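You operate a simulated robot arm through the tools that you are given. There is no shell and no other tool.

The job below is to be done with a simulated robot arm. You get a single attempt, and the scene is never put back.

TASK
Give the turntable a quarter turn, move tub 2's tape to the grey tray and snap its lid back on.
Fine: leave the other tubs shut.

Only the result counts: the job must be done as asked and must still hold three seconds after the hand-in. Knocking over, shifting, dropping, spilling or breaking anything else fails it. Lids that push on must go on centred and level and be pressed home; caps that screw on are set level and turned clockwise until they are tight.

THE ROBOT
A 6-joint arm with a fingered hand, fixed in place. Base frame: the origin is at the foot of the arm, x ahead of it, y to its left, z up; the work surface is at about z = 60. Readings come in cm, rad, newtons and seconds.
It reaches about 134.6 cm from its shoulder. Its first joint turns from -2.601 to 2.601 rad. Payload 3.5 kg.
The TCP is the grasp point between the finger pads, 2.6 cm short of the fingertips. In the tool frame z runs along the fingers and y along their closing line. Largest opening 13.2 cm; the body of the gripper starts 7.3 cm behind the TCP. The gripper is a hand of 4 fingers: y runs from the thumb to the fingers, the wrist lies at [0, 0, -23.4] in the tool frame, and closing takes about 1.5 s.
Orientation is that of the tool frame in the base frame, as a unit quaternion [x, y, z, w]. With the fingers straight down and closing along the base's y, the tool's x points along the base's -x, its y along +y and its z along -z.

THE INTERFACE
- The arm moves only by the tool nudge_tool. Its argument "moves" is a list of rows, each a list of 6 numbers: the shift along the tool's x, y, z in units of 20 mm (1.0 is 20 mm), then the turn, a rotation vector about the tool's x, y, z in units of 8 degrees (1.0 is 8 degrees). In form: [[x, y, z, rx, ry, rz], ...]. A call has 1 to 20 rows; each row shifts and turns the commanded pose from where the row before left it, along the tool's axes as they then stand. "jaw" is the opening, from 0 (shut) to 1 (fully open), set as the call begins (left out, the last holds). A call with a number of a shift or a turn outside -1 to 1 is refused whole. A row lasts 0.2 s, in which the tool goes at most 5 cm and 0.15 rad; a call with a longer step from one row to the next is refused whole, and so is a gripper value outside its range. Where a pose cannot be reached the arm comes as near as it can. A force on the tool above 40 N (or 10 N above the force at the start of the call, whichever is more), or a blocked arm, ends the call early, and 0.2 s more pass. Each finger travels about 10.8 cm/s and halts on what it meets, pressing with about 23 N; the grip force reading is that of the motor and also rises with nothing between the fingers. The clock runs only during rows and for 0.2 s after the last one: add rows that do not move to give the fingers time. The reply holds the time, the measured pose of the TCP, the force on the tool along the base axes, the opening and the grip force, in the units named above and with some noise, with the torque about the TCP (base axes, N m) and any sound that the robot's microphone picked up, and new pictures: "show" is both (left out), scene, wrist or none.
- Cameras (640 x 400 px; columns grow to the right, rows downward): "scene" is fixed at [21.94, 50.16, 137.31]; the picture's right is [-0.39, -0.92, 0.00], its down [-0.70, 0.29, -0.65] and it looks along [0.60, -0.25, -0.76] (base axes); focal length 313 px, centre (320, 200). "wrist" rides on the gripper at [6.8, 0.2, -9.7] in the tool frame; the picture's right is [-0.03, 1.00, 0.00], its down [-0.82, -0.02, -0.58] and it looks along [-0.58, -0.01, 0.82] (tool axes); focal length 270 px, centre (320, 200). There is no depth. A picture from a camera that has moved, and an enlarged one, comes with that camera's place and axes in the base frame and with its lens.
- lift_body(by): slides the trunk up (or, below 0, down) by that many cm; the arm rides with it, the base frame stays. It gives what a move gives, with no picture.
- set_fingers(finger1, finger2, finger3, thumb_bend): sets how far each is bent, from 0 (flat) to 1 (curled in); at 0.3 the hand is open as for a grip, at 0.7 the pads meet at the TCP. One left out holds its place. A second passes; each finger stops where it meets its share of the squeeze, and holds until it gets a number again. A gripper value or a shape takes the hand back. It gives what a move gives, with no picture; readings hold the bend of each and the force on the fingers (four entries, about 0 where the hand has none), thumb and palm.
- set_grasp(shape): the hand has 4 fingers and takes this shape, open, in about a second: jaw (thumb against the fingers, like two jaws); tri (thumb and two fingers); tip (a fingertip pinch); poke (one finger out to press); point (the index stretched); flat (the hand flat); cup (the hand cupped); fist (a fist). The gripper value then closes the fingers along that shape, each until it touches; the sizes above hold for jaw. It gives what a move gives, with no picture.
- zoom(camera, box): a new picture of the part [left, top, right, bottom] of that camera's present view, enlarged. It takes no simulated time.
- sign_off(): hands the job in; it is judged then, once.

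Nothing tells you positions but the pictures and the camera data. Unless the task says otherwise, let go and move clear before handing in.

The tools are called after "Emit:" as name(argument=value, ...) on one line, values as JSON. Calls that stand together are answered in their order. nudge_tool: Moves the arm, as the interface text tells. Its arguments: {"type":"object","properties":{"moves":{"type":"array","items":{"type":"array","items":{"type":"number"}}},"jaw":{"type":"number"},"show":{"type":"string","enum":["both","scene","wrist","none"]}},"required":["moves"]} The other tools are called the same way: lift_body (by) slides the trunk up or down; set_grasp (shape) gives the hand a shape; set_fingers (finger1, finger2, finger3, thumb_bend) moves the fingers one by one; zoom (camera, box) takes an enlarged picture of a part of a camera's view; sign_off () hands the job in.

At the start:

```text
clock: 0.0
tool_pos: [66.88, 20.74, 95.1]
tool_rot: [0.0, 1.0, 0.0, 0.0]
ft_force: [0.7, 0.1, 0.5]
wrist_torque: [0.03, -0.01, 0.01]
width: 13.18
grasp_force: 0.1
shape: jaw
bend: [0.3, 0.3, 0.3, 0.3]
finger forces: [0.1, 0.1, 0.0, 0.1, 0.0, 0.0]
trunk travel left (down, up): [-85.0, 12.0]
```

scene: 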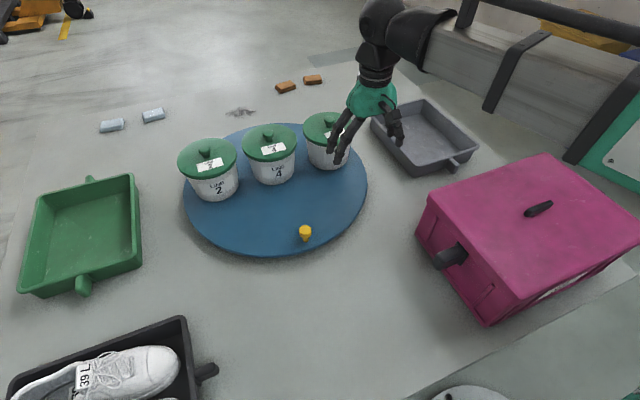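
wrist: 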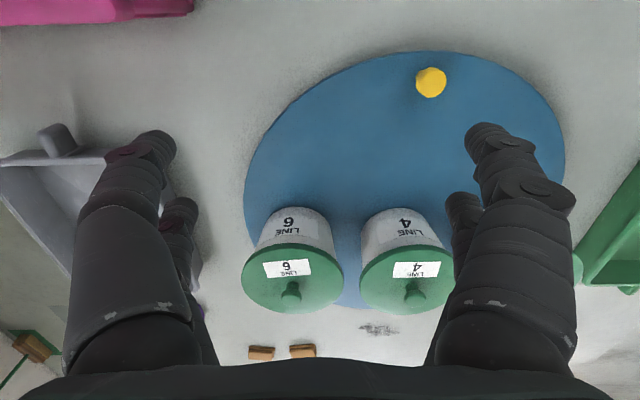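

I see a blue turntable with three green-lidded tubs on its far side (2, 4 and 6) and a yellow peg near its front edge. The grey tray is to the right and the green tray to the left. I'll zoom in before touching anything.

Emit:
zoom(camera="scene", box=[170, 90, 380, 260])

Emit:
zoom(camera="scene", box=[340, 70, 500, 190])

Emit:
zoom(camera="wrist", box=[220, 30, 640, 330])

```text
2.35 times, centred on (275, 175) of scene
camera zoom: at [21.94, 50.16, 137.31], right [-0.39, -0.92, 0.0], down [-0.7, 0.29, -0.65], along [0.6, -0.25, -0.76], focal length 736 px, centre (426, 259)
```

zoom: 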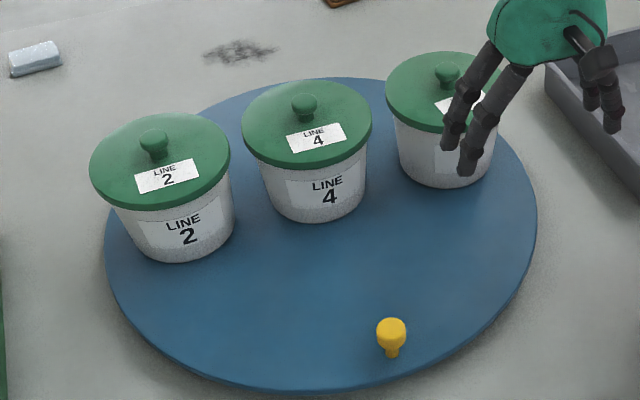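

```text
3.33 times, centred on (420, 130) of scene
camera zoom: at [21.94, 50.16, 137.31], right [-0.39, -0.92, 0.0], down [-0.7, 0.29, -0.65], along [0.6, -0.25, -0.76], focal length 1043 px, centre (-13, 433)
```

zoom: 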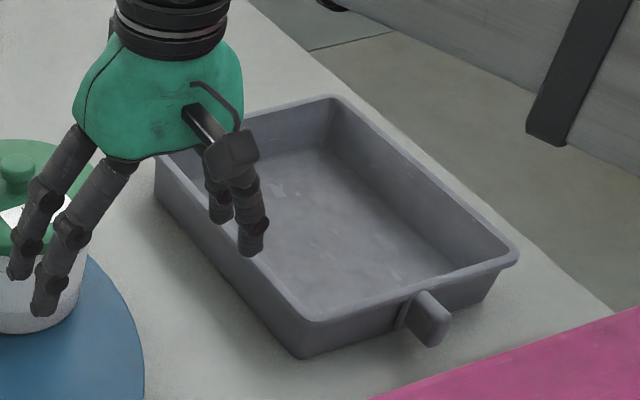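

```text
1.33 times, centred on (430, 180) of wrist
camera zoom: at [59.93, 20.87, 104.86], right [0.03, 1.0, 0.0], down [0.82, -0.02, 0.58], along [0.58, -0.01, -0.82], focal length 360 px, centre (173, 227)
```

zoom: 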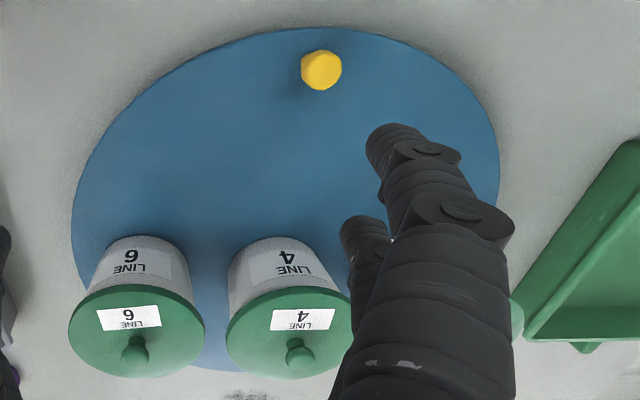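

The peg looks to be near (69.5, 35.5), the turntable centre near (96, 35.5) and tub 2 near (99, 54). A counter-clockwise quarter turn, seen from above, brings tub 2 close to the arm. I'll move over the peg first to refine these numbers.

Emit:
nudge_tool(moves=[[-0.16, 0.92, 0, 0, 0, 0], [-0.16, 0.92, 0, 0, 0, 0], [-0.16, 0.92, 0, 0, 0, 0], [-0.16, 0.92, 0, 0, 0, 0], [-0.16, 0.92, 0, 0, 0, 0], [-0.16, 0.92, 0, 0, 0, 0], [-0.16, 0.92, 0, 0, 0, 0], [-0.16, 0.92, 0, 0, 0, 0], [0, 0, 0.9, 0, 0, 0], [0, 0, 0.9, 0, 0, 0], [0, 0, 0.9, 0, 0, 0], [0, 0, 0.9, 0, 0, 0], [0, 0, 0.9, 0, 0, 0], [0, 0, 0, 0, 0, 0]])

```text
clock: 3.0
tool_pos: [69.51, 35.46, 95.11]
tool_rot: [0.0, 1.0, -0.001, 0.0]
ft_force: [-0.4, 0.1, -0.1]
wrist_torque: [0.0, 0.0, 0.0]
width: 13.2
grasp_force: 0.1
shape: jaw
bend: [0.3, 0.3, 0.3, 0.3]
finger forces: [0.0, 0.0, 0.0, 0.1, 0.0, 0.1]
out of reach, approached as far as the arm can: row 9, 10, 11, 12, 13
trunk travel left (down, up): [-85.0, 12.0]
camera wrist: at [62.53, 35.64, 104.86], right [0.03, 1.0, 0.0], down [0.82, -0.02, 0.58], along [0.58, -0.01, -0.82], focal length 270 px, centre (320, 200)
```

scene: 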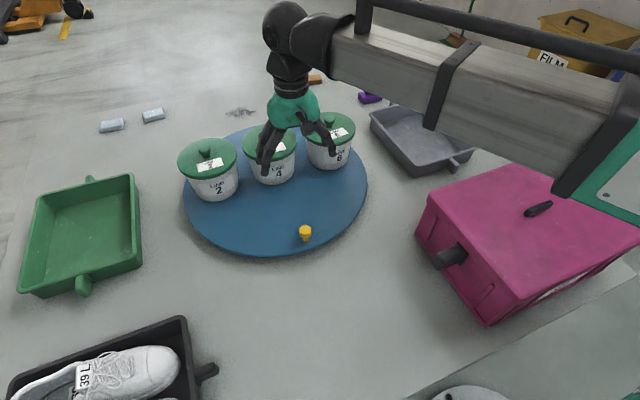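
wrist: 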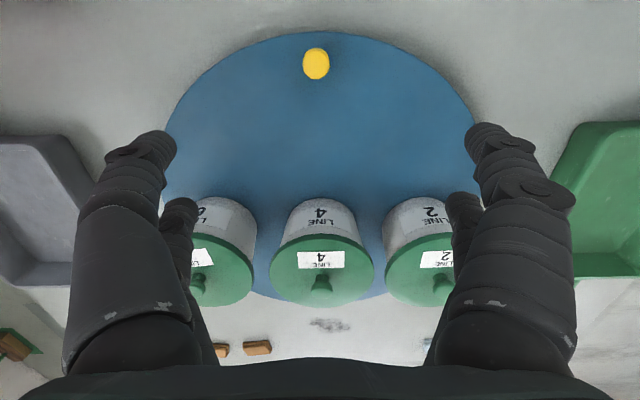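

The arm can't go lower on its own, so the trunk has to come down. First I'll check how much room there is above the pink box, since the forearm passes over it.

Emit:
zoom(camera="scene", box=[400, 0, 640, 340])

Emit:
zoom(camera="scene", box=[240, 0, 480, 150])

```text
1.18 times, centred on (520, 170) of scene
camera zoom: at [21.94, 50.16, 137.31], right [-0.39, -0.92, 0.0], down [-0.7, 0.29, -0.65], along [0.6, -0.25, -0.76], focal length 368 px, centre (85, 235)
```

zoom: 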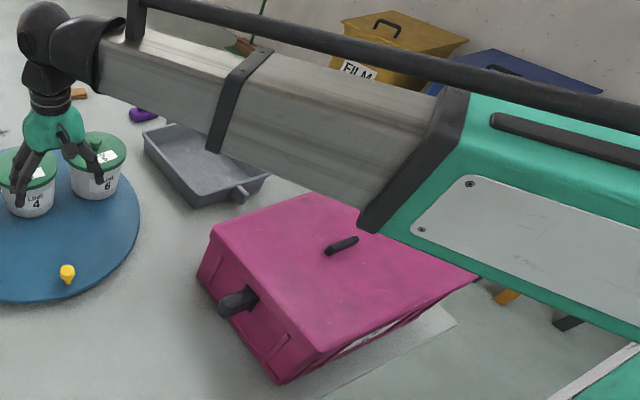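

```text
2.67 times, centred on (360, 75) of scene
camera zoom: at [21.94, 50.16, 137.31], right [-0.39, -0.92, 0.0], down [-0.7, 0.29, -0.65], along [0.6, -0.25, -0.76], focal length 835 px, centre (213, 533)
```

zoom: 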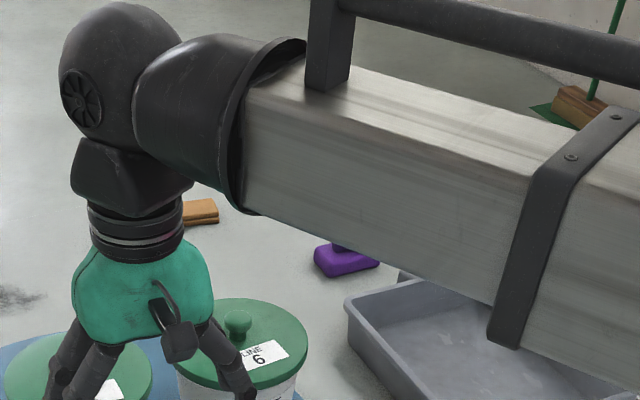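

The pink box's top is at about z = 75 and the boom rides about 20 cm above the TCP, so lowering is safe. The peg head looks to be near (67.9, 35.2, 68). I'll lower the trunk part of the way and re-check.

Emit:
lift_body(by=-16)

Emit:
nudge_tool(moves=[[0.4, 0, 0, 0, 0, 0], [0.4, 0, 0, 0, 0, 0]])

```text
clock: 4.8
tool_pos: [69.53, 35.48, 79.13]
tool_rot: [0.0, 1.0, 0.0, 0.0]
ft_force: [-0.5, 0.1, 0.8]
wrist_torque: [0.02, 0.03, -0.01]
width: 13.19
grasp_force: 0.1
shape: jaw
bend: [0.3, 0.3, 0.3, 0.3]
finger forces: [0.0, 0.1, 0.0, 0.1, 0.0, 0.0]
trunk travel left (down, up): [-69.0, 28.0]
```

```text
clock: 5.4
tool_pos: [67.83, 35.54, 79.13]
tool_rot: [0.0, 1.0, 0.0, 0.0]
ft_force: [-0.6, 0.2, -0.5]
wrist_torque: [0.02, -0.01, 0.01]
width: 13.19
grasp_force: 0.0
shape: jaw
bend: [0.3, 0.3, 0.3, 0.3]
finger forces: [0.0, 0.1, 0.0, 0.0, 0.1, 0.0]
trunk travel left (down, up): [-69.0, 28.0]
camera wrist: at [60.9, 35.65, 88.86], right [0.03, 1.0, 0.0], down [0.82, -0.02, 0.58], along [0.58, -0.01, -0.82], focal length 270 px, centre (320, 200)
```

scene: 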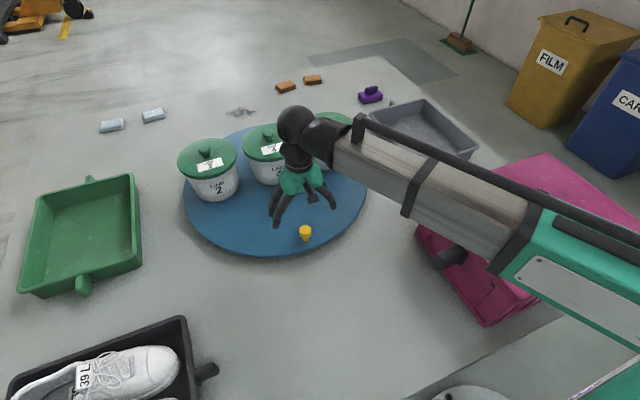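
wrist: 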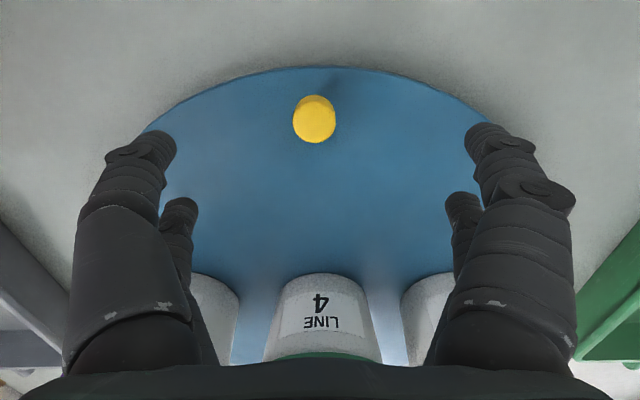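

The peg head is confirmed at about (67.9, 35.1). I'll lower around it and close the fingers into a loose cage.

Emit:
nudge_tool(moves=[[0, -0.2, 0, 0, 0, 0], [0, 0, 0, 0, 0, 0]], show="none")

Emit:
lift_body(by=-10.2)

Emit:
nudge_tool(moves=[[0, 0, 0, 0, 0, 0], [0, 0, 0, 0, 0, 0], [0, 0, 0, 0, 0, 0], [0, 0, 0, 0, 0, 0], [0, 0, 0, 0, 0, 0], [0, 0, 0, 0, 0, 0]], jaw=0.32)

```text
clock: 6.0
tool_pos: [67.75, 35.02, 79.16]
tool_rot: [0.0, 1.0, 0.001, -0.001]
ft_force: [-0.6, 0.4, 0.1]
wrist_torque: [0.01, -0.02, 0.01]
width: 13.18
grasp_force: 0.0
shape: jaw
bend: [0.3, 0.3, 0.3, 0.3]
finger forces: [0.1, 0.0, 0.0, 0.1, 0.1, 0.0]
trunk travel left (down, up): [-69.0, 28.0]
```

```text
clock: 7.4
tool_pos: [67.82, 35.01, 68.86]
tool_rot: [0.0, 1.0, 0.0, 0.0]
ft_force: [-0.5, 0.0, 0.0]
wrist_torque: [-0.04, -0.02, -0.01]
width: 13.18
grasp_force: 0.2
shape: jaw
bend: [0.3, 0.3, 0.3, 0.3]
finger forces: [0.1, 0.0, 0.0, 0.0, 0.1, 0.1]
trunk travel left (down, up): [-58.8, 38.2]
```

```text
clock: 8.8
tool_pos: [67.7, 34.91, 68.91]
tool_rot: [0.0, 1.0, 0.0, -0.001]
ft_force: [0.3, 0.3, -0.1]
wrist_torque: [-0.01, 0.0, -0.02]
width: 4.25
grasp_force: 0.0
shape: jaw
bend: [0.73, 0.73, 0.73, 0.7]
finger forces: [0.0, 0.1, 0.1, 0.1, 0.0, 0.1]
trunk travel left (down, up): [-58.8, 38.2]
camera wrist: at [60.91, 35.22, 78.66], right [0.03, 1.0, 0.0], down [0.82, -0.02, 0.58], along [0.58, -0.01, -0.82], focal length 270 px, centre (320, 200)
```

scene: 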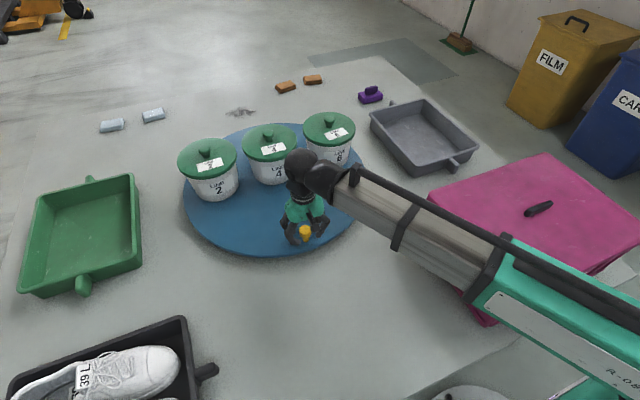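
wrist: 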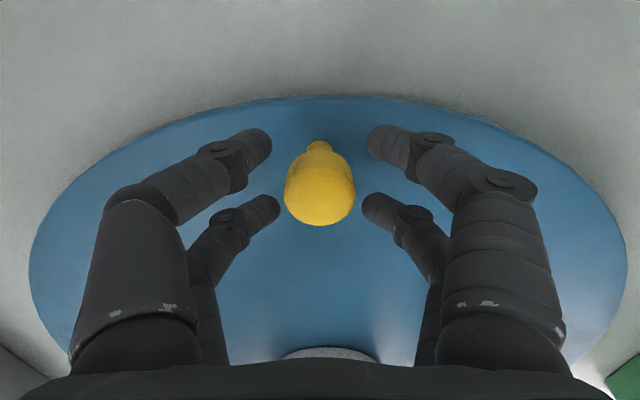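

The peg sits in the cage. I'll begin the counter-clockwise sweep with 30°, turning the hand along with the table.

Emit:
nudge_tool(moves=[[-0.01, -0.35, 0, 0, 0, -0.1875], [-0.018, -0.696, 0, 0, 0, -0.375], [-0.018, -0.696, 0, 0, 0, -0.375], [-0.018, -0.696, 0, 0, 0, -0.375], [-0.018, -0.696, 0, 0, 0, -0.375], [-0.018, -0.696, 0, 0, 0, -0.375], [-0.018, -0.696, 0, 0, 0, -0.375], [-0.018, -0.696, 0, 0, 0, -0.375], [-0.018, -0.696, 0, 0, 0, -0.375], [-0.018, -0.696, 0, 0, 0, -0.375], [-0.01, -0.35, 0, 0, 0, -0.1875]])

```text
clock: 11.2
tool_pos: [71.54, 21.74, 68.92]
tool_rot: [-0.259, 0.966, 0.0, 0.0]
ft_force: [0.0, -0.9, 0.3]
wrist_torque: [0.01, 0.0, -0.04]
width: 4.26
grasp_force: 0.0
shape: jaw
bend: [0.73, 0.73, 0.73, 0.7]
finger forces: [0.1, 0.0, 0.1, 0.0, 0.0, 0.0]
trunk travel left (down, up): [-58.8, 38.2]
camera wrist: at [65.38, 18.44, 78.67], right [-0.48, 0.88, 0.0], down [0.72, 0.39, 0.58], along [0.51, 0.28, -0.82], focal length 270 px, centre (320, 200)
```

scene: 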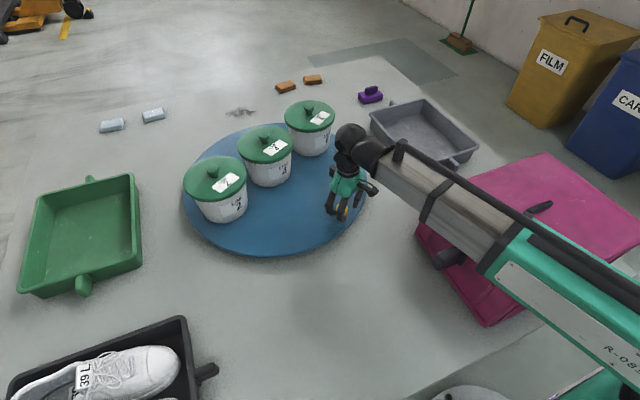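
wrist: 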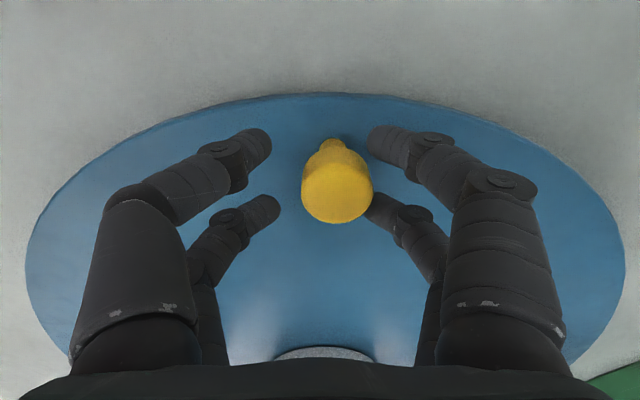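

The table turns freely, the tubs ride along with it, and the force is negligible. I'll carry on with the sweep.

Emit:
nudge_tool(moves=[[-0.01, -0.35, 0, 0, 0, -0.1875], [-0.018, -0.696, 0, 0, 0, -0.375], [-0.018, -0.696, 0, 0, 0, -0.375], [-0.018, -0.696, 0, 0, 0, -0.375], [-0.018, -0.696, 0, 0, 0, -0.375], [-0.018, -0.696, 0, 0, 0, -0.375], [-0.018, -0.696, 0, 0, 0, -0.375], [-0.018, -0.696, 0, 0, 0, -0.375], [-0.018, -0.696, 0, 0, 0, -0.375], [-0.018, -0.696, 0, 0, 0, -0.375], [-0.018, -0.696, 0, 0, 0, -0.375], [-0.018, -0.696, 0, 0, 0, -0.375], [-0.018, -0.696, 0, 0, 0, -0.375], [-0.018, -0.696, 0, 0, 0, -0.375], [-0.018, -0.696, 0, 0, 0, -0.375], [-0.018, -0.696, 0, 0, 0, -0.375], [-0.018, -0.696, 0, 0, 0, -0.375], [-0.018, -0.696, 0, 0, 0, -0.375], [-0.018, -0.696, 0, 0, 0, -0.375], [-0.01, -0.35, 0, 0, 0, -0.1875]])

```text
clock: 15.4
tool_pos: [93.17, 8.62, 68.65]
tool_rot: [-0.689, 0.725, 0.001, 0.001]
ft_force: [-0.2, 0.3, 0.8]
wrist_torque: [0.0, 0.01, -0.01]
width: 4.28
grasp_force: 0.0
shape: jaw
bend: [0.73, 0.73, 0.73, 0.7]
finger forces: [0.0, 0.0, 0.0, 0.1, 0.1, 0.1]
trunk travel left (down, up): [-58.8, 38.2]
camera wrist: at [92.54, 1.84, 78.66], right [-1.0, 0.08, 0.0], down [0.06, 0.81, 0.58], along [0.04, 0.58, -0.82], focal length 270 px, centre (320, 200)
```

scene: 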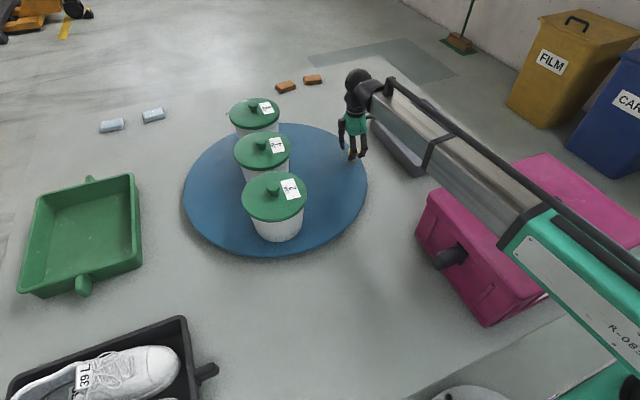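
wrist: 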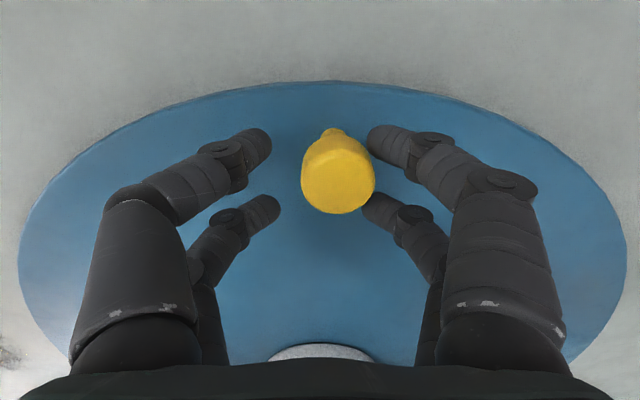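

I triangulate the rotation so far at about 86.6°, around a centre near (94.2, 34.7). I'll add the last 3.4°, then open the fingers and check.

Emit:
nudge_tool(moves=[[-0.009, -0.35, 0, 0, 0, -0.19], [-0.009, -0.44, 0, 0, 0, -0.24], [0, 0, 0, 0, 0, 0], [0, 0, 0, 0, 0, 0]])

```text
clock: 16.4
tool_pos: [94.58, 10.16, 69.0]
tool_rot: [-0.701, 0.713, -0.003, -0.002]
ft_force: [0.2, -0.5, 0.8]
wrist_torque: [-0.01, -0.01, -0.01]
width: 4.24
grasp_force: 0.1
shape: jaw
bend: [0.73, 0.73, 0.73, 0.7]
finger forces: [0.0, 0.0, 0.0, 0.1, 0.4, 0.0]
out of reach, approached as far as the arm can: row 2
trunk travel left (down, up): [-58.8, 38.2]
camera wrist: at [94.13, 3.38, 78.7], right [-1.0, 0.04, 0.0], down [0.03, 0.82, 0.57], along [0.03, 0.57, -0.82], focal length 270 px, centre (320, 200)
```

scene: 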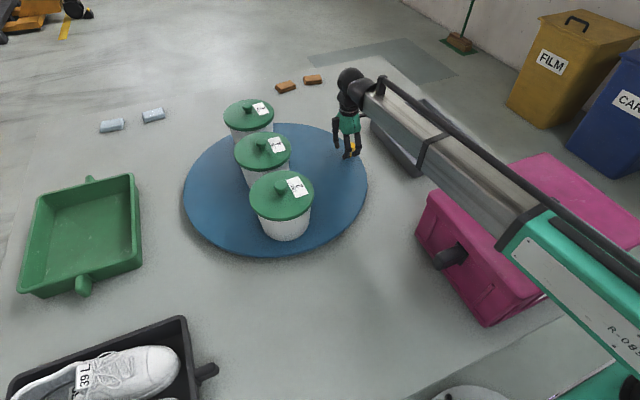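
wrist: 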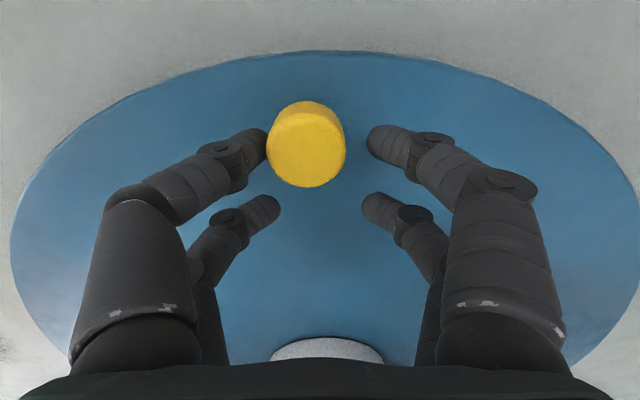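

The table went slightly further than I commanded. I'll zoom in on the tubs to measure the actual rotation.

Emit:
zoom(camera="scene", box=[170, 90, 380, 260])

```text
2.35 times, centred on (275, 175) of scene
camera zoom: at [21.94, 50.16, 137.31], right [-0.39, -0.92, 0.0], down [-0.7, 0.29, -0.65], along [0.6, -0.25, -0.76], focal length 736 px, centre (426, 259)
```

zoom: 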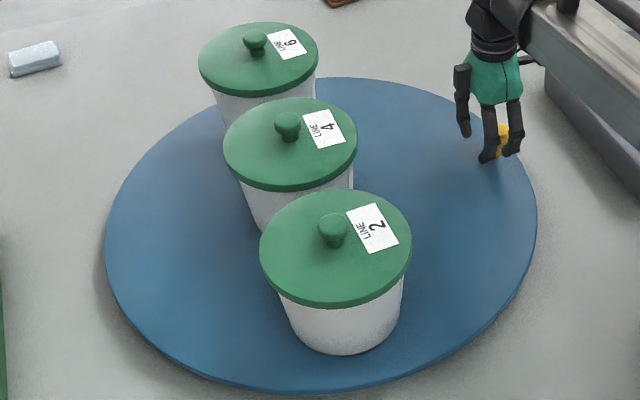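

The tub vectors give a rotation of about 90.6°, so the quarter turn is done. I'll release the peg and raise the trunk.

Emit:
nudge_tool(moves=[[0, 0, 0, 0, 0, 0], [0, 0, 0, 0, 0, 0], [0, 0, 0, 0, 0, 0], [0, 0, 0, 0, 0, 0], [0, 0, 0, 0, 0, 0]], jaw=0.8, show="none")

Emit:
lift_body(by=22)

Emit:
nudge_tool(moves=[[0, 0, 0, 0, 0, 0.6], [0, 0, 0, 0, 0, 0.6], [0, 0, 0, 0, 0, 0.6], [0, 0, 0, 0, 0, 0.6], [0, 0, 0, 0, 0, 0.6]])

```text
clock: 17.6
tool_pos: [94.61, 10.01, 68.93]
tool_rot: [-0.701, 0.713, -0.003, -0.002]
ft_force: [-0.5, -0.6, -0.3]
wrist_torque: [0.0, -0.02, 0.02]
width: 10.51
grasp_force: 0.1
shape: jaw
bend: [0.59, 0.59, 0.59, 0.45]
finger forces: [0.0, 0.0, 0.1, 0.0, 0.0, 0.0]
trunk travel left (down, up): [-58.8, 38.2]
```

```text
clock: 19.9
tool_pos: [94.51, 10.08, 90.92]
tool_rot: [-0.701, 0.713, -0.003, -0.002]
ft_force: [0.2, 1.1, -0.2]
wrist_torque: [0.01, 0.0, 0.0]
width: 10.54
grasp_force: 0.1
shape: jaw
bend: [0.59, 0.59, 0.59, 0.45]
finger forces: [0.1, 0.1, 0.0, 0.0, 0.0, 0.0]
trunk travel left (down, up): [-80.8, 16.2]
```

```text
clock: 21.1
tool_pos: [94.44, 10.21, 90.96]
tool_rot: [-0.537, 0.844, -0.003, -0.001]
ft_force: [-0.4, 0.0, 0.0]
wrist_torque: [0.0, 0.01, 0.02]
width: 10.53
grasp_force: 0.2
shape: jaw
bend: [0.59, 0.59, 0.59, 0.45]
finger forces: [0.0, 0.1, 0.0, 0.0, 0.1, 0.0]
trunk travel left (down, up): [-80.8, 16.2]
camera wrist: at [91.33, 4.1, 100.7], right [-0.89, 0.45, 0.0], down [0.36, 0.73, 0.57], along [0.26, 0.51, -0.82], focal length 270 px, centre (320, 200)
```

scene: 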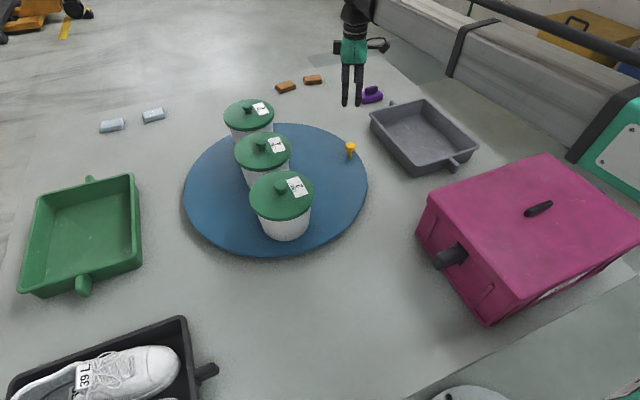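
wrist: 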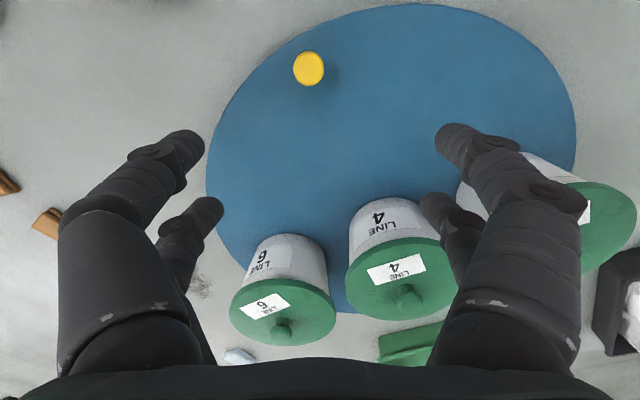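

The peg now sits at about 90° from where it started. Next I'll turn the hand back to neutral and move over tub 2, near (77.6, 38.2).

Emit:
nudge_tool(moves=[[0, 0, 0, 0, 0, 0.625], [0, 0, 0, 0, 0, 0.625], [0, 0, 0, 0, 0, 0.625], [0, 0, 0, 0, 0, 0.625], [0, 0, 0, 0, 0, 0.625], [0, 0, 0, 0, 0, 0.625], [0, 0, 0, 0, 0, 0.625], [0, 0, 0, 0, 0, 0.625], [0, 0, 0, 0, 0, 0.625], [0, 0, 0, 0, 0, 0.625], [0, 0, 0, 0, 0, 0.625], [0, 0, 0, 0, 0, 0.625], [0, 0, 0, 0, 0, 0.625]], show="none")

Emit:
nudge_tool(moves=[[0.56, 0.933, 0, 0, 0, 0], [0.56, 0.933, 0, 0, 0, 0], [0.56, 0.933, 0, 0, 0, 0], [0.56, 0.933, 0, 0, 0, 0], [0.56, 0.933, 0, 0, 0, 0], [0.56, 0.933, 0, 0, 0, 0], [0.56, 0.933, 0, 0, 0, 0], [0.56, 0.933, 0, 0, 0, 0], [0.56, 0.933, 0, 0, 0, 0], [0.56, 0.933, 0, 0, 0, 0], [0.56, 0.933, 0, 0, 0, 0], [0.56, 0.933, 0, 0, 0, 0], [0.56, 0.933, 0, 0, 0, 0], [0.56, 0.933, 0, 0, 0, 0], [0.56, 0.933, 0, 0, 0, 0], [0, 0, 0, 0, 0, 0]])

```text
clock: 23.9
tool_pos: [94.43, 10.15, 90.95]
tool_rot: [0.001, 1.0, -0.003, 0.001]
ft_force: [-0.1, 1.0, 0.3]
wrist_torque: [0.0, 0.02, 0.0]
width: 10.54
grasp_force: 0.1
shape: jaw
bend: [0.59, 0.59, 0.59, 0.45]
finger forces: [0.0, 0.0, 0.0, 0.0, 0.0, 0.0]
trunk travel left (down, up): [-80.8, 16.2]
```

```text
clock: 27.3
tool_pos: [77.57, 38.31, 90.91]
tool_rot: [0.0, 1.0, -0.004, 0.001]
ft_force: [0.7, 0.0, -0.7]
wrist_torque: [0.01, -0.03, 0.0]
width: 10.55
grasp_force: 0.1
shape: jaw
bend: [0.59, 0.59, 0.59, 0.45]
finger forces: [0.0, 0.1, 0.1, 0.0, 0.0, 0.0]
trunk travel left (down, up): [-80.8, 16.2]
camera wrist: at [70.72, 38.51, 100.66], right [0.03, 1.0, -0.01], down [0.82, -0.02, 0.58], along [0.58, -0.02, -0.82], focal length 270 px, centre (320, 200)
```

scene: 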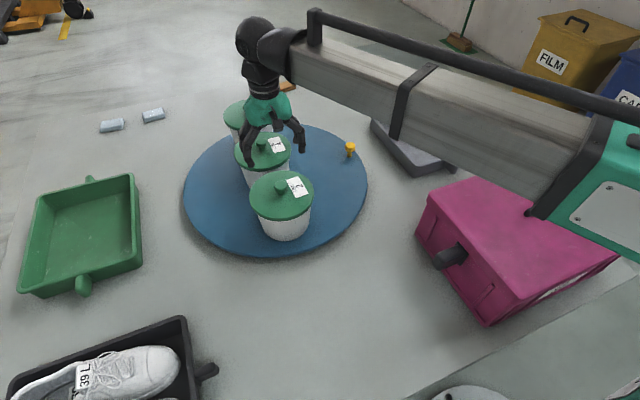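
wrist: 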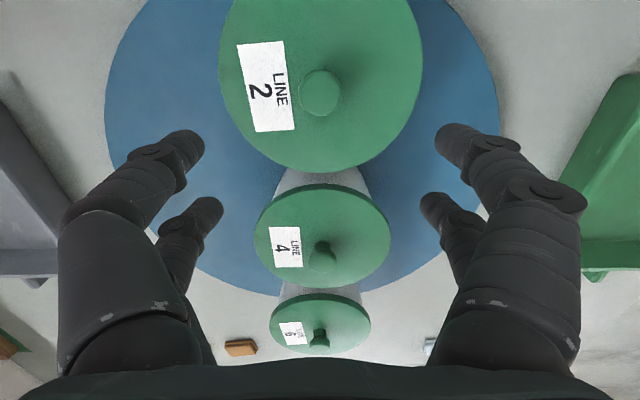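

Tub 2's lid knob triangulates to about (75.8, 38.4) with its top near z = 79.5. I'll align over it and come down part of the way to check.

Emit:
nudge_tool(moves=[[0.45, 0, 0, 0, 0, 0], [0.45, 0, 0, 0, 0, 0], [0, 0, 0, 0, 0, 0]], show="none")

Emit:
lift_body(by=-6.5)

Emit:
nudge_tool(moves=[[0, 0, 0, 0, 0, 0]])

Emit:
zoom(camera="scene", box=[200, 100, 340, 260])

```text
clock: 28.1
tool_pos: [75.83, 38.26, 90.98]
tool_rot: [0.001, 1.0, -0.003, 0.001]
ft_force: [0.2, 0.1, -1.0]
wrist_torque: [-0.01, 0.0, 0.02]
width: 10.53
grasp_force: 0.0
shape: jaw
bend: [0.59, 0.59, 0.59, 0.45]
finger forces: [0.0, 0.1, 0.0, 0.0, 0.0, 0.1]
trunk travel left (down, up): [-80.8, 16.2]
```

```text
clock: 29.1
tool_pos: [75.88, 38.23, 84.52]
tool_rot: [0.0, 1.0, -0.003, 0.001]
ft_force: [-0.3, -0.6, -0.6]
wrist_torque: [0.0, 0.02, -0.04]
width: 10.52
grasp_force: 0.1
shape: jaw
bend: [0.59, 0.59, 0.59, 0.45]
finger forces: [0.0, 0.0, 0.0, 0.1, 0.0, 0.1]
trunk travel left (down, up): [-74.3, 22.7]
```

```text
clock: 29.6
tool_pos: [75.99, 38.16, 84.44]
tool_rot: [0.0, 1.0, -0.005, 0.001]
ft_force: [-1.1, -0.1, -0.9]
wrist_torque: [0.0, 0.0, 0.01]
width: 10.54
grasp_force: 0.0
shape: jaw
bend: [0.59, 0.59, 0.59, 0.45]
finger forces: [0.1, 0.0, 0.1, 0.1, 0.0, 0.0]
trunk travel left (down, up): [-74.3, 22.7]
camera wrist: at [68.98, 38.44, 94.16], right [0.03, 1.0, -0.01], down [0.82, -0.02, 0.58], along [0.58, -0.02, -0.82], focal length 270 px, centre (320, 200)
```

scene: 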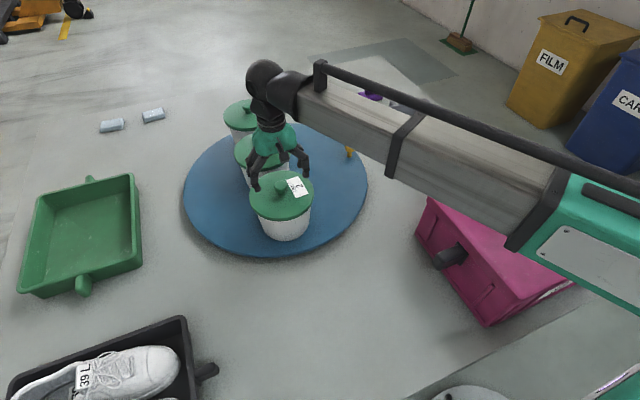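
wrist: 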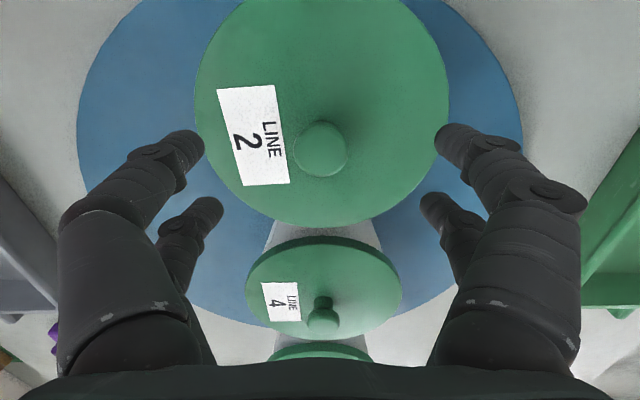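

```text
2.50 times, centred on (270, 180) of scene
camera zoom: at [21.94, 50.16, 137.31], right [-0.39, -0.92, 0.0], down [-0.7, 0.29, -0.65], along [0.6, -0.25, -0.76], focal length 782 px, centre (445, 250)
```

zoom: 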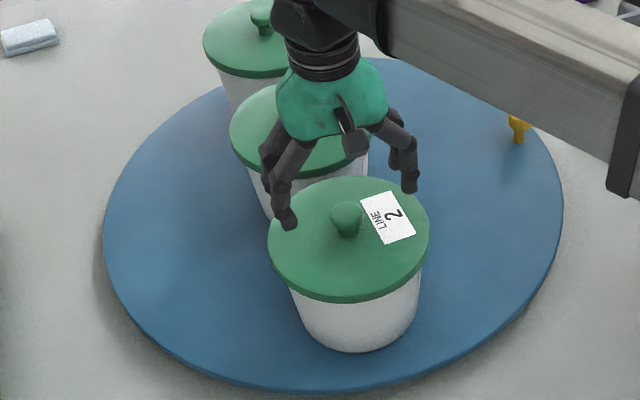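

Alignment is good. I'll lower so the fingertips straddle the knob just above the lid, then close on it.

Emit:
lift_body(by=-4.6)

Emit:
nudge_tool(moves=[[0, 0, 0, 0, 0, 0], [0, 0, 0, 0, 0, 0], [0, 0, 0, 0, 0, 0], [0, 0, 0, 0, 0, 0]], jaw=0.4)

Emit:
zoom(camera="scene", box=[230, 110, 340, 240])

```text
clock: 30.4
tool_pos: [75.89, 38.23, 79.79]
tool_rot: [0.0, 1.0, -0.003, 0.001]
ft_force: [-0.8, 0.6, -0.5]
wrist_torque: [0.01, -0.02, -0.01]
width: 10.55
grasp_force: 0.1
shape: jaw
bend: [0.59, 0.59, 0.59, 0.45]
finger forces: [0.0, 0.1, 0.0, 0.0, 0.0, 0.0]
trunk travel left (down, up): [-69.7, 27.3]
```

```text
clock: 31.4
tool_pos: [76.0, 38.07, 79.8]
tool_rot: [0.0, 1.0, -0.004, 0.0]
ft_force: [-0.3, 0.0, -0.1]
wrist_torque: [-0.02, 0.03, 0.01]
width: 5.32
grasp_force: 0.1
shape: jaw
bend: [0.73, 0.73, 0.73, 0.7]
finger forces: [0.0, 0.0, 0.0, 0.0, 0.1, 0.0]
trunk travel left (down, up): [-69.7, 27.3]
camera wrist: at [68.98, 38.44, 89.56], right [0.03, 1.0, -0.01], down [0.82, -0.02, 0.58], along [0.58, -0.02, -0.82], focal length 270 px, centre (320, 200)
```

scene: 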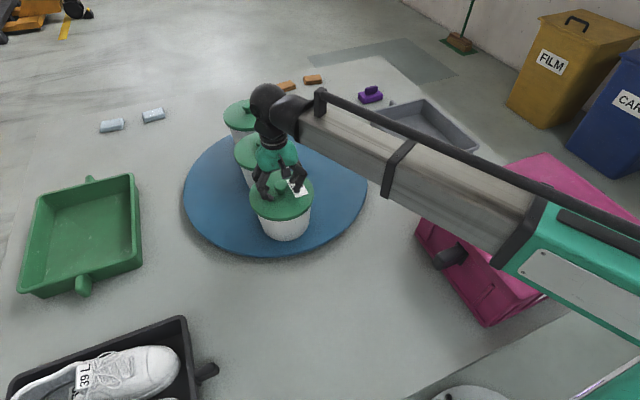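
wrist: 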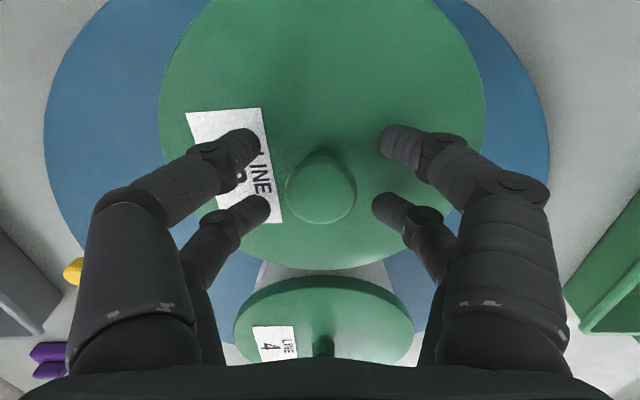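

```text
3.08 times, centred on (285, 175) of scene
camera zoom: at [21.94, 50.16, 137.31], right [-0.39, -0.92, 0.0], down [-0.7, 0.29, -0.65], along [0.6, -0.25, -0.76], focal length 963 px, centre (428, 277)
```

zoom: 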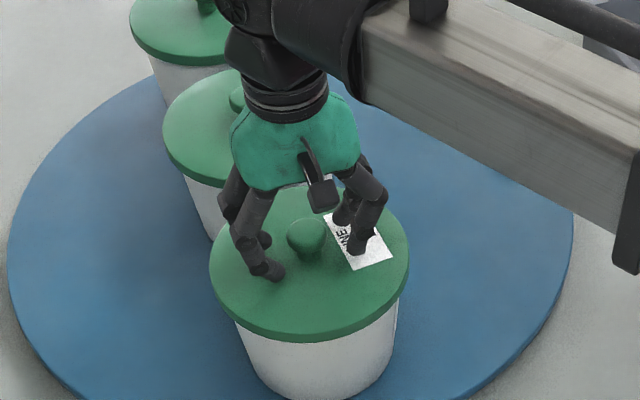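

The knob sits between both finger pairs. I'll close to grip it.

Emit:
nudge_tool(moves=[[0, 0, 0, 0, 0, 0], [0, 0, 0, 0, 0, 0], [0, 0, 0, 0, 0, 0], [0, 0, 0, 0, 0, 0], [0, 0, 0, 0, 0, 0], [0, 0, 0, 0, 0, 0]], jaw=0.1)

Emit:
zoom(camera="scene", box=[230, 110, 340, 240])

```text
clock: 32.8
tool_pos: [75.96, 38.17, 79.73]
tool_rot: [-0.001, 1.0, -0.003, 0.002]
ft_force: [-0.5, 0.4, -0.5]
wrist_torque: [-0.02, -0.01, -0.01]
width: 1.38
grasp_force: 0.1
shape: jaw
bend: [0.72, 0.72, 0.72, 0.7]
finger forces: [0.0, 0.2, 0.0, 0.0, 0.0, 0.0]
trunk travel left (down, up): [-69.7, 27.3]
camera wrist: at [68.98, 38.44, 89.56], right [0.03, 1.0, -0.01], down [0.82, -0.02, 0.58], along [0.58, -0.02, -0.82], focal length 270 px, centre (320, 200)
```

scene: 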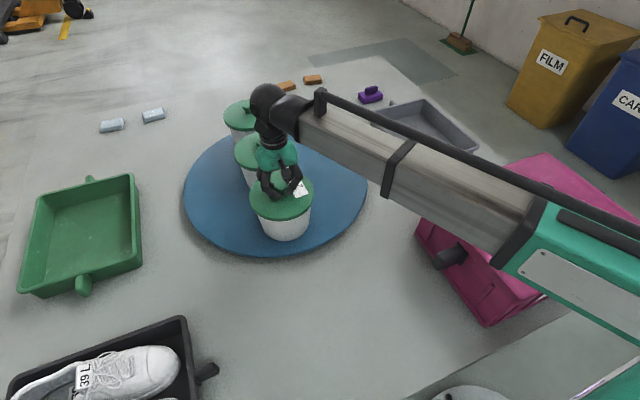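
wrist: 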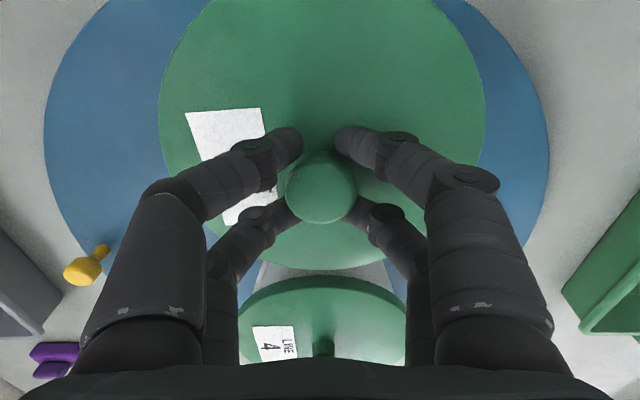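

```text
3.08 times, centred on (285, 175) of scene
camera zoom: at [21.94, 50.16, 137.31], right [-0.39, -0.92, 0.0], down [-0.7, 0.29, -0.65], along [0.6, -0.25, -0.76], focal length 963 px, centre (428, 277)
```

zoom: 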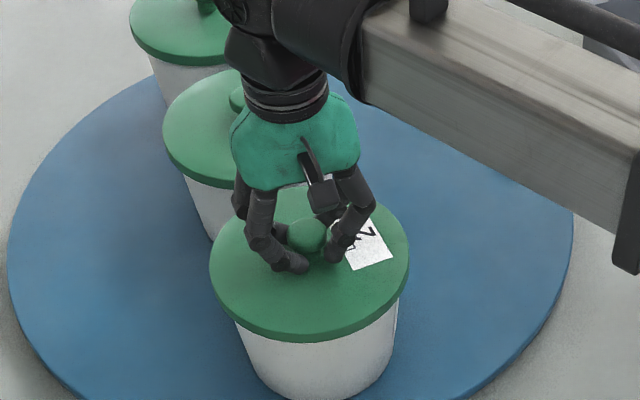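

The fingers have slid in under the knob's head with no contact force yet. I'll close fully.

Emit:
nudge_tool(moves=[[0, 0, 0, 0, 0, 0], [0, 0, 0, 0, 0, 0], [0, 0, 0, 0, 0, 0], [0, 0, 0, 0, 0, 0]], jaw=0, show="wrist")

Emit:
zoom(camera="scene", box=[250, 140, 320, 220])

```text
clock: 33.8
tool_pos: [75.83, 38.06, 79.9]
tool_rot: [0.0, 1.0, -0.004, 0.0]
ft_force: [-0.4, 0.3, -0.5]
wrist_torque: [0.01, -0.02, 0.01]
width: 0.01
grasp_force: 23.0
shape: jaw
bend: [0.69, 0.72, 0.72, 0.7]
finger forces: [0.1, 0.0, 0.0, 0.1, 0.1, 0.0]
trunk travel left (down, up): [-69.7, 27.3]
heard: snap
camera wrist: at [68.98, 38.44, 89.55], right [0.03, 1.0, -0.01], down [0.82, -0.02, 0.58], along [0.58, -0.02, -0.82], focal length 270 px, centre (320, 200)
```

wrist: 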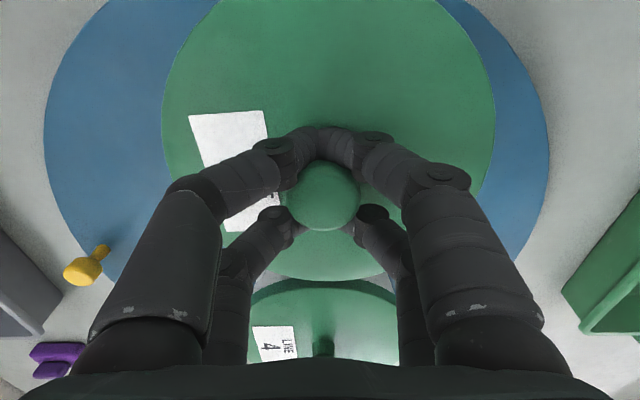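

```text
5.00 times, centred on (285, 180) of scene
camera zoom: at [21.94, 50.16, 137.31], right [-0.39, -0.92, 0.0], down [-0.7, 0.29, -0.65], along [0.6, -0.25, -0.76], focal length 1565 px, centre (495, 300)
```

zoom: 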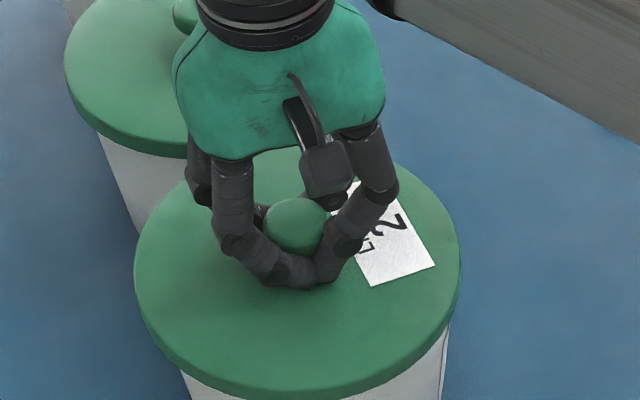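

I heard a snap: the closing fingers wedged the lid free and now enclose the knob's stem. I'll lift slowly and check.

Emit:
lift_body(by=3)

Emit:
nudge_tool(moves=[[0, 0, 0, 0, 0, 0]])

Emit:
zoom(camera="scene", box=[230, 110, 340, 250])

```text
clock: 34.6
tool_pos: [75.91, 38.17, 82.82]
tool_rot: [0.0, 1.0, -0.004, 0.001]
ft_force: [-0.9, -0.3, -0.1]
wrist_torque: [-0.02, 0.02, 0.01]
width: 0.01
grasp_force: 22.5
shape: jaw
bend: [0.69, 0.72, 0.72, 0.7]
finger forces: [0.0, 0.0, 0.0, 0.0, 0.1, 0.0]
trunk travel left (down, up): [-72.7, 24.3]
```

```text
clock: 35.0
tool_pos: [75.96, 38.24, 82.82]
tool_rot: [0.0, 1.0, -0.004, 0.0]
ft_force: [0.4, -0.5, -0.8]
wrist_torque: [-0.01, 0.01, 0.01]
width: 0.0
grasp_force: 23.3
shape: jaw
bend: [0.69, 0.72, 0.72, 0.7]
finger forces: [0.0, 0.0, 0.0, 0.1, 0.1, 0.1]
trunk travel left (down, up): [-72.7, 24.3]
camera wrist: at [68.98, 38.44, 92.55], right [0.03, 1.0, -0.01], down [0.82, -0.02, 0.58], along [0.58, -0.02, -0.82], focal length 270 px, centre (320, 200)
```

scene: 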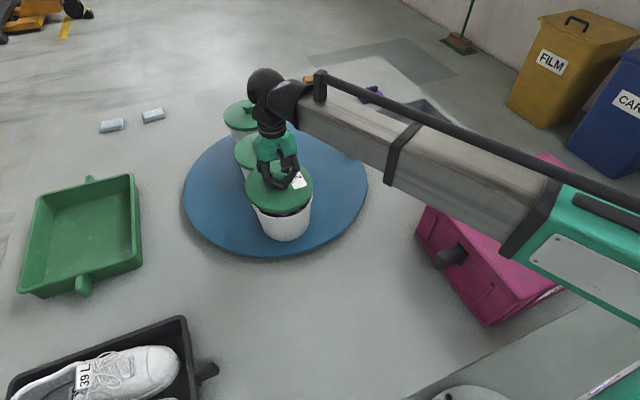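
wrist: 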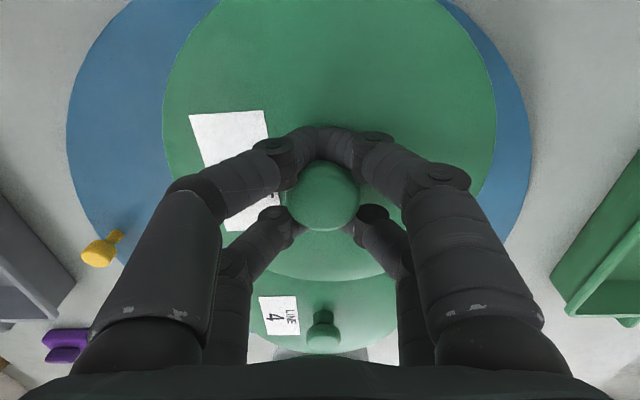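

```text
2.86 times, centred on (285, 180) of scene
camera zoom: at [21.94, 50.16, 137.31], right [-0.39, -0.92, 0.0], down [-0.7, 0.29, -0.65], along [0.6, -0.25, -0.76], focal length 894 px, centre (420, 257)
```

zoom: 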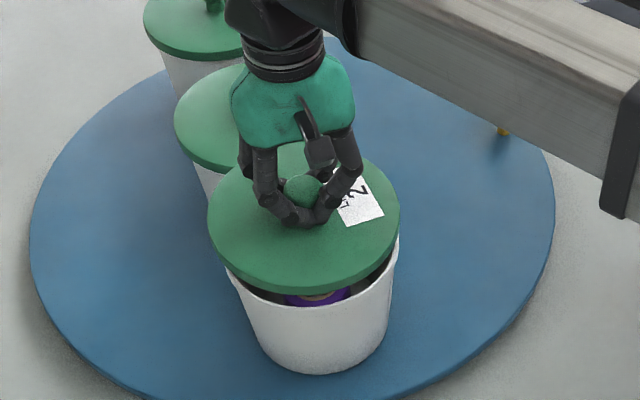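

The lid is off and hanging from the fingers, and a purple tape roll is visible inside the tub. I'll lift higher and carry the lid to bare table in front of the turntable.

Emit:
lift_body(by=7)

Emit:
nudge_tool(moves=[[0.3, -0.1, 0, 0, 0, 0], [0.6, -0.22, 0, 0, 0, 0], [0.6, -0.22, 0, 0, 0, 0], [0.6, -0.22, 0, 0, 0, 0], [0.6, -0.22, 0, 0, 0, 0], [0.6, -0.22, 0, 0, 0, 0], [0.6, -0.22, 0, 0, 0, 0], [0.6, -0.22, 0, 0, 0, 0], [0.6, -0.22, 0, 0, 0, 0], [0.6, -0.22, 0, 0, 0, 0], [0.6, -0.22, 0, 0, 0, 0], [0.6, -0.22, 0, 0, 0, 0], [0.6, -0.22, 0, 0, 0, 0], [0.6, -0.22, 0, 0, 0, 0], [0.6, -0.22, 0, 0, 0, 0], [0.6, -0.22, 0, 0, 0, 0], [0.6, -0.22, 0, 0, 0, 0], [0.6, -0.22, 0, 0, 0, 0], [0.3, -0.1, 0, 0, 0, 0], [0, 0, 0, 0, 0, 0]])

```text
clock: 36.1
tool_pos: [75.92, 38.2, 89.79]
tool_rot: [0.0, 1.0, -0.003, 0.0]
ft_force: [-0.1, 0.2, -0.9]
wrist_torque: [-0.02, 0.02, 0.0]
width: 0.0
grasp_force: 23.1
shape: jaw
bend: [0.69, 0.72, 0.72, 0.7]
finger forces: [0.0, 0.0, 0.0, 0.1, 0.0, 0.0]
trunk travel left (down, up): [-79.7, 17.3]
```

```text
clock: 40.3
tool_pos: [54.31, 30.28, 89.8]
tool_rot: [0.0, 1.0, -0.004, 0.0]
ft_force: [0.1, -0.3, -1.0]
wrist_torque: [0.03, 0.0, 0.02]
width: 0.0
grasp_force: 22.7
shape: jaw
bend: [0.69, 0.72, 0.72, 0.7]
finger forces: [0.0, 0.1, 0.0, 0.0, 0.1, 0.1]
trunk travel left (down, up): [-79.7, 17.3]
camera wrist: at [47.39, 30.54, 99.56], right [0.03, 1.0, -0.01], down [0.82, -0.02, 0.58], along [0.58, -0.02, -0.82], focal length 270 px, centre (320, 200)
```

scene: 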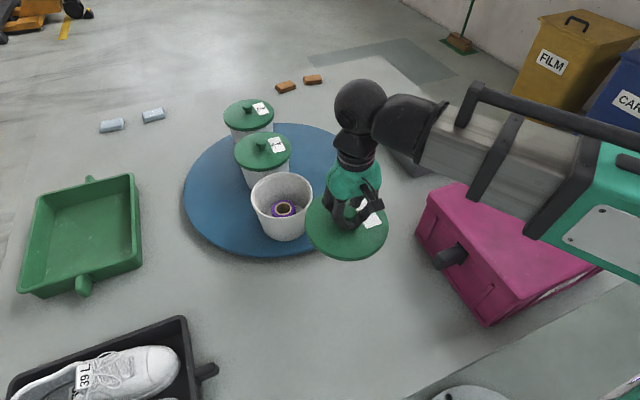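
wrist: 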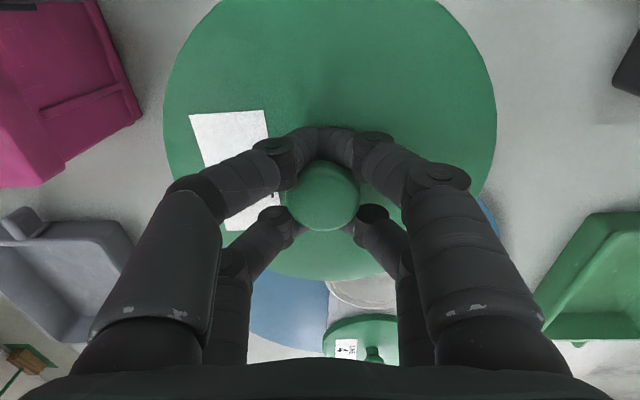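

This spot is reachable and the lid hangs level. I'll lower it toward the table.

Emit:
lift_body(by=-23)

Emit:
nudge_tool(moves=[[0, 0, 0, 0, 0, 0]])

Emit:
zoom(camera="scene", box=[270, 160, 430, 300])

```text
clock: 42.7
tool_pos: [54.26, 30.33, 66.82]
tool_rot: [0.0, 1.0, -0.003, 0.0]
ft_force: [0.3, -0.5, -0.5]
wrist_torque: [-0.01, 0.03, 0.0]
width: 0.01
grasp_force: 23.3
shape: jaw
bend: [0.69, 0.72, 0.72, 0.7]
finger forces: [0.0, 0.0, 0.1, 0.0, 0.0, 0.1]
trunk travel left (down, up): [-56.7, 40.3]
```

```text
clock: 43.1
tool_pos: [54.25, 30.3, 66.91]
tool_rot: [0.0, 1.0, -0.003, 0.0]
ft_force: [-0.6, 1.1, -0.5]
wrist_torque: [0.02, -0.01, -0.01]
width: 0.01
grasp_force: 22.9
shape: jaw
bend: [0.69, 0.72, 0.72, 0.7]
finger forces: [0.0, 0.1, 0.0, 0.0, 0.1, 0.1]
trunk travel left (down, up): [-56.7, 40.3]
camera wrist: at [47.4, 30.54, 76.56], right [0.03, 1.0, -0.01], down [0.82, -0.02, 0.58], along [0.58, -0.02, -0.82], focal length 270 px, centre (320, 200)
```

scene: 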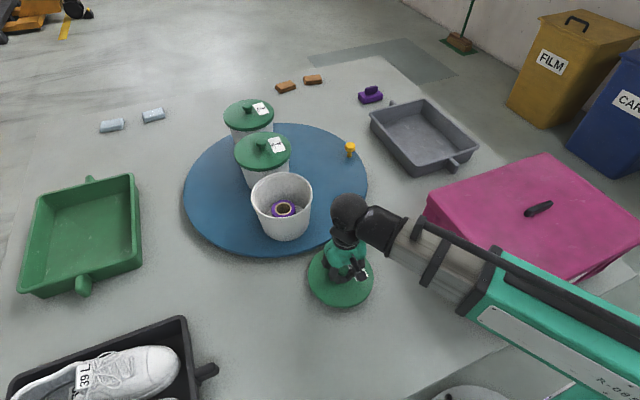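
wrist: 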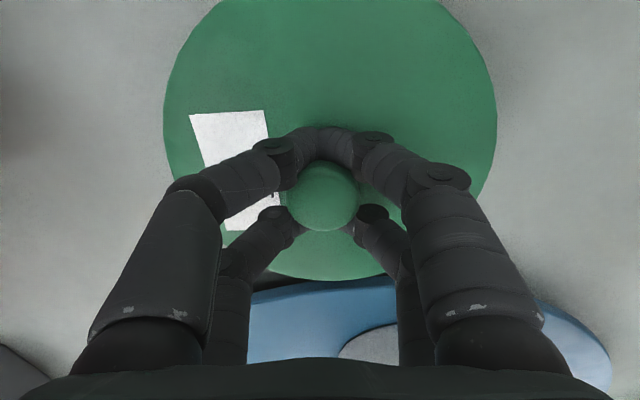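

```text
2.86 times, centred on (350, 230) of scene
camera zoom: at [21.94, 50.16, 137.31], right [-0.39, -0.92, 0.0], down [-0.7, 0.29, -0.65], along [0.6, -0.25, -0.76], focal length 894 px, centre (234, 114)
```

zoom: 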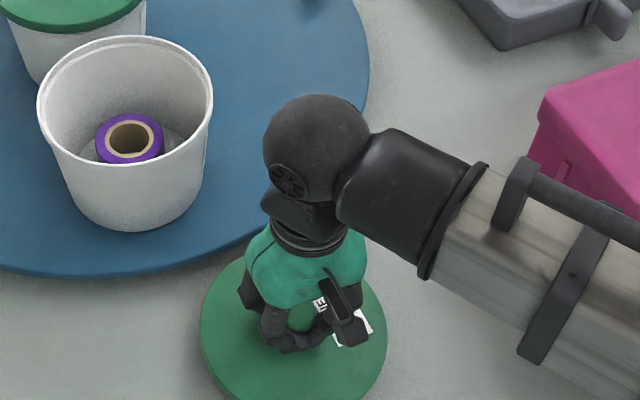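

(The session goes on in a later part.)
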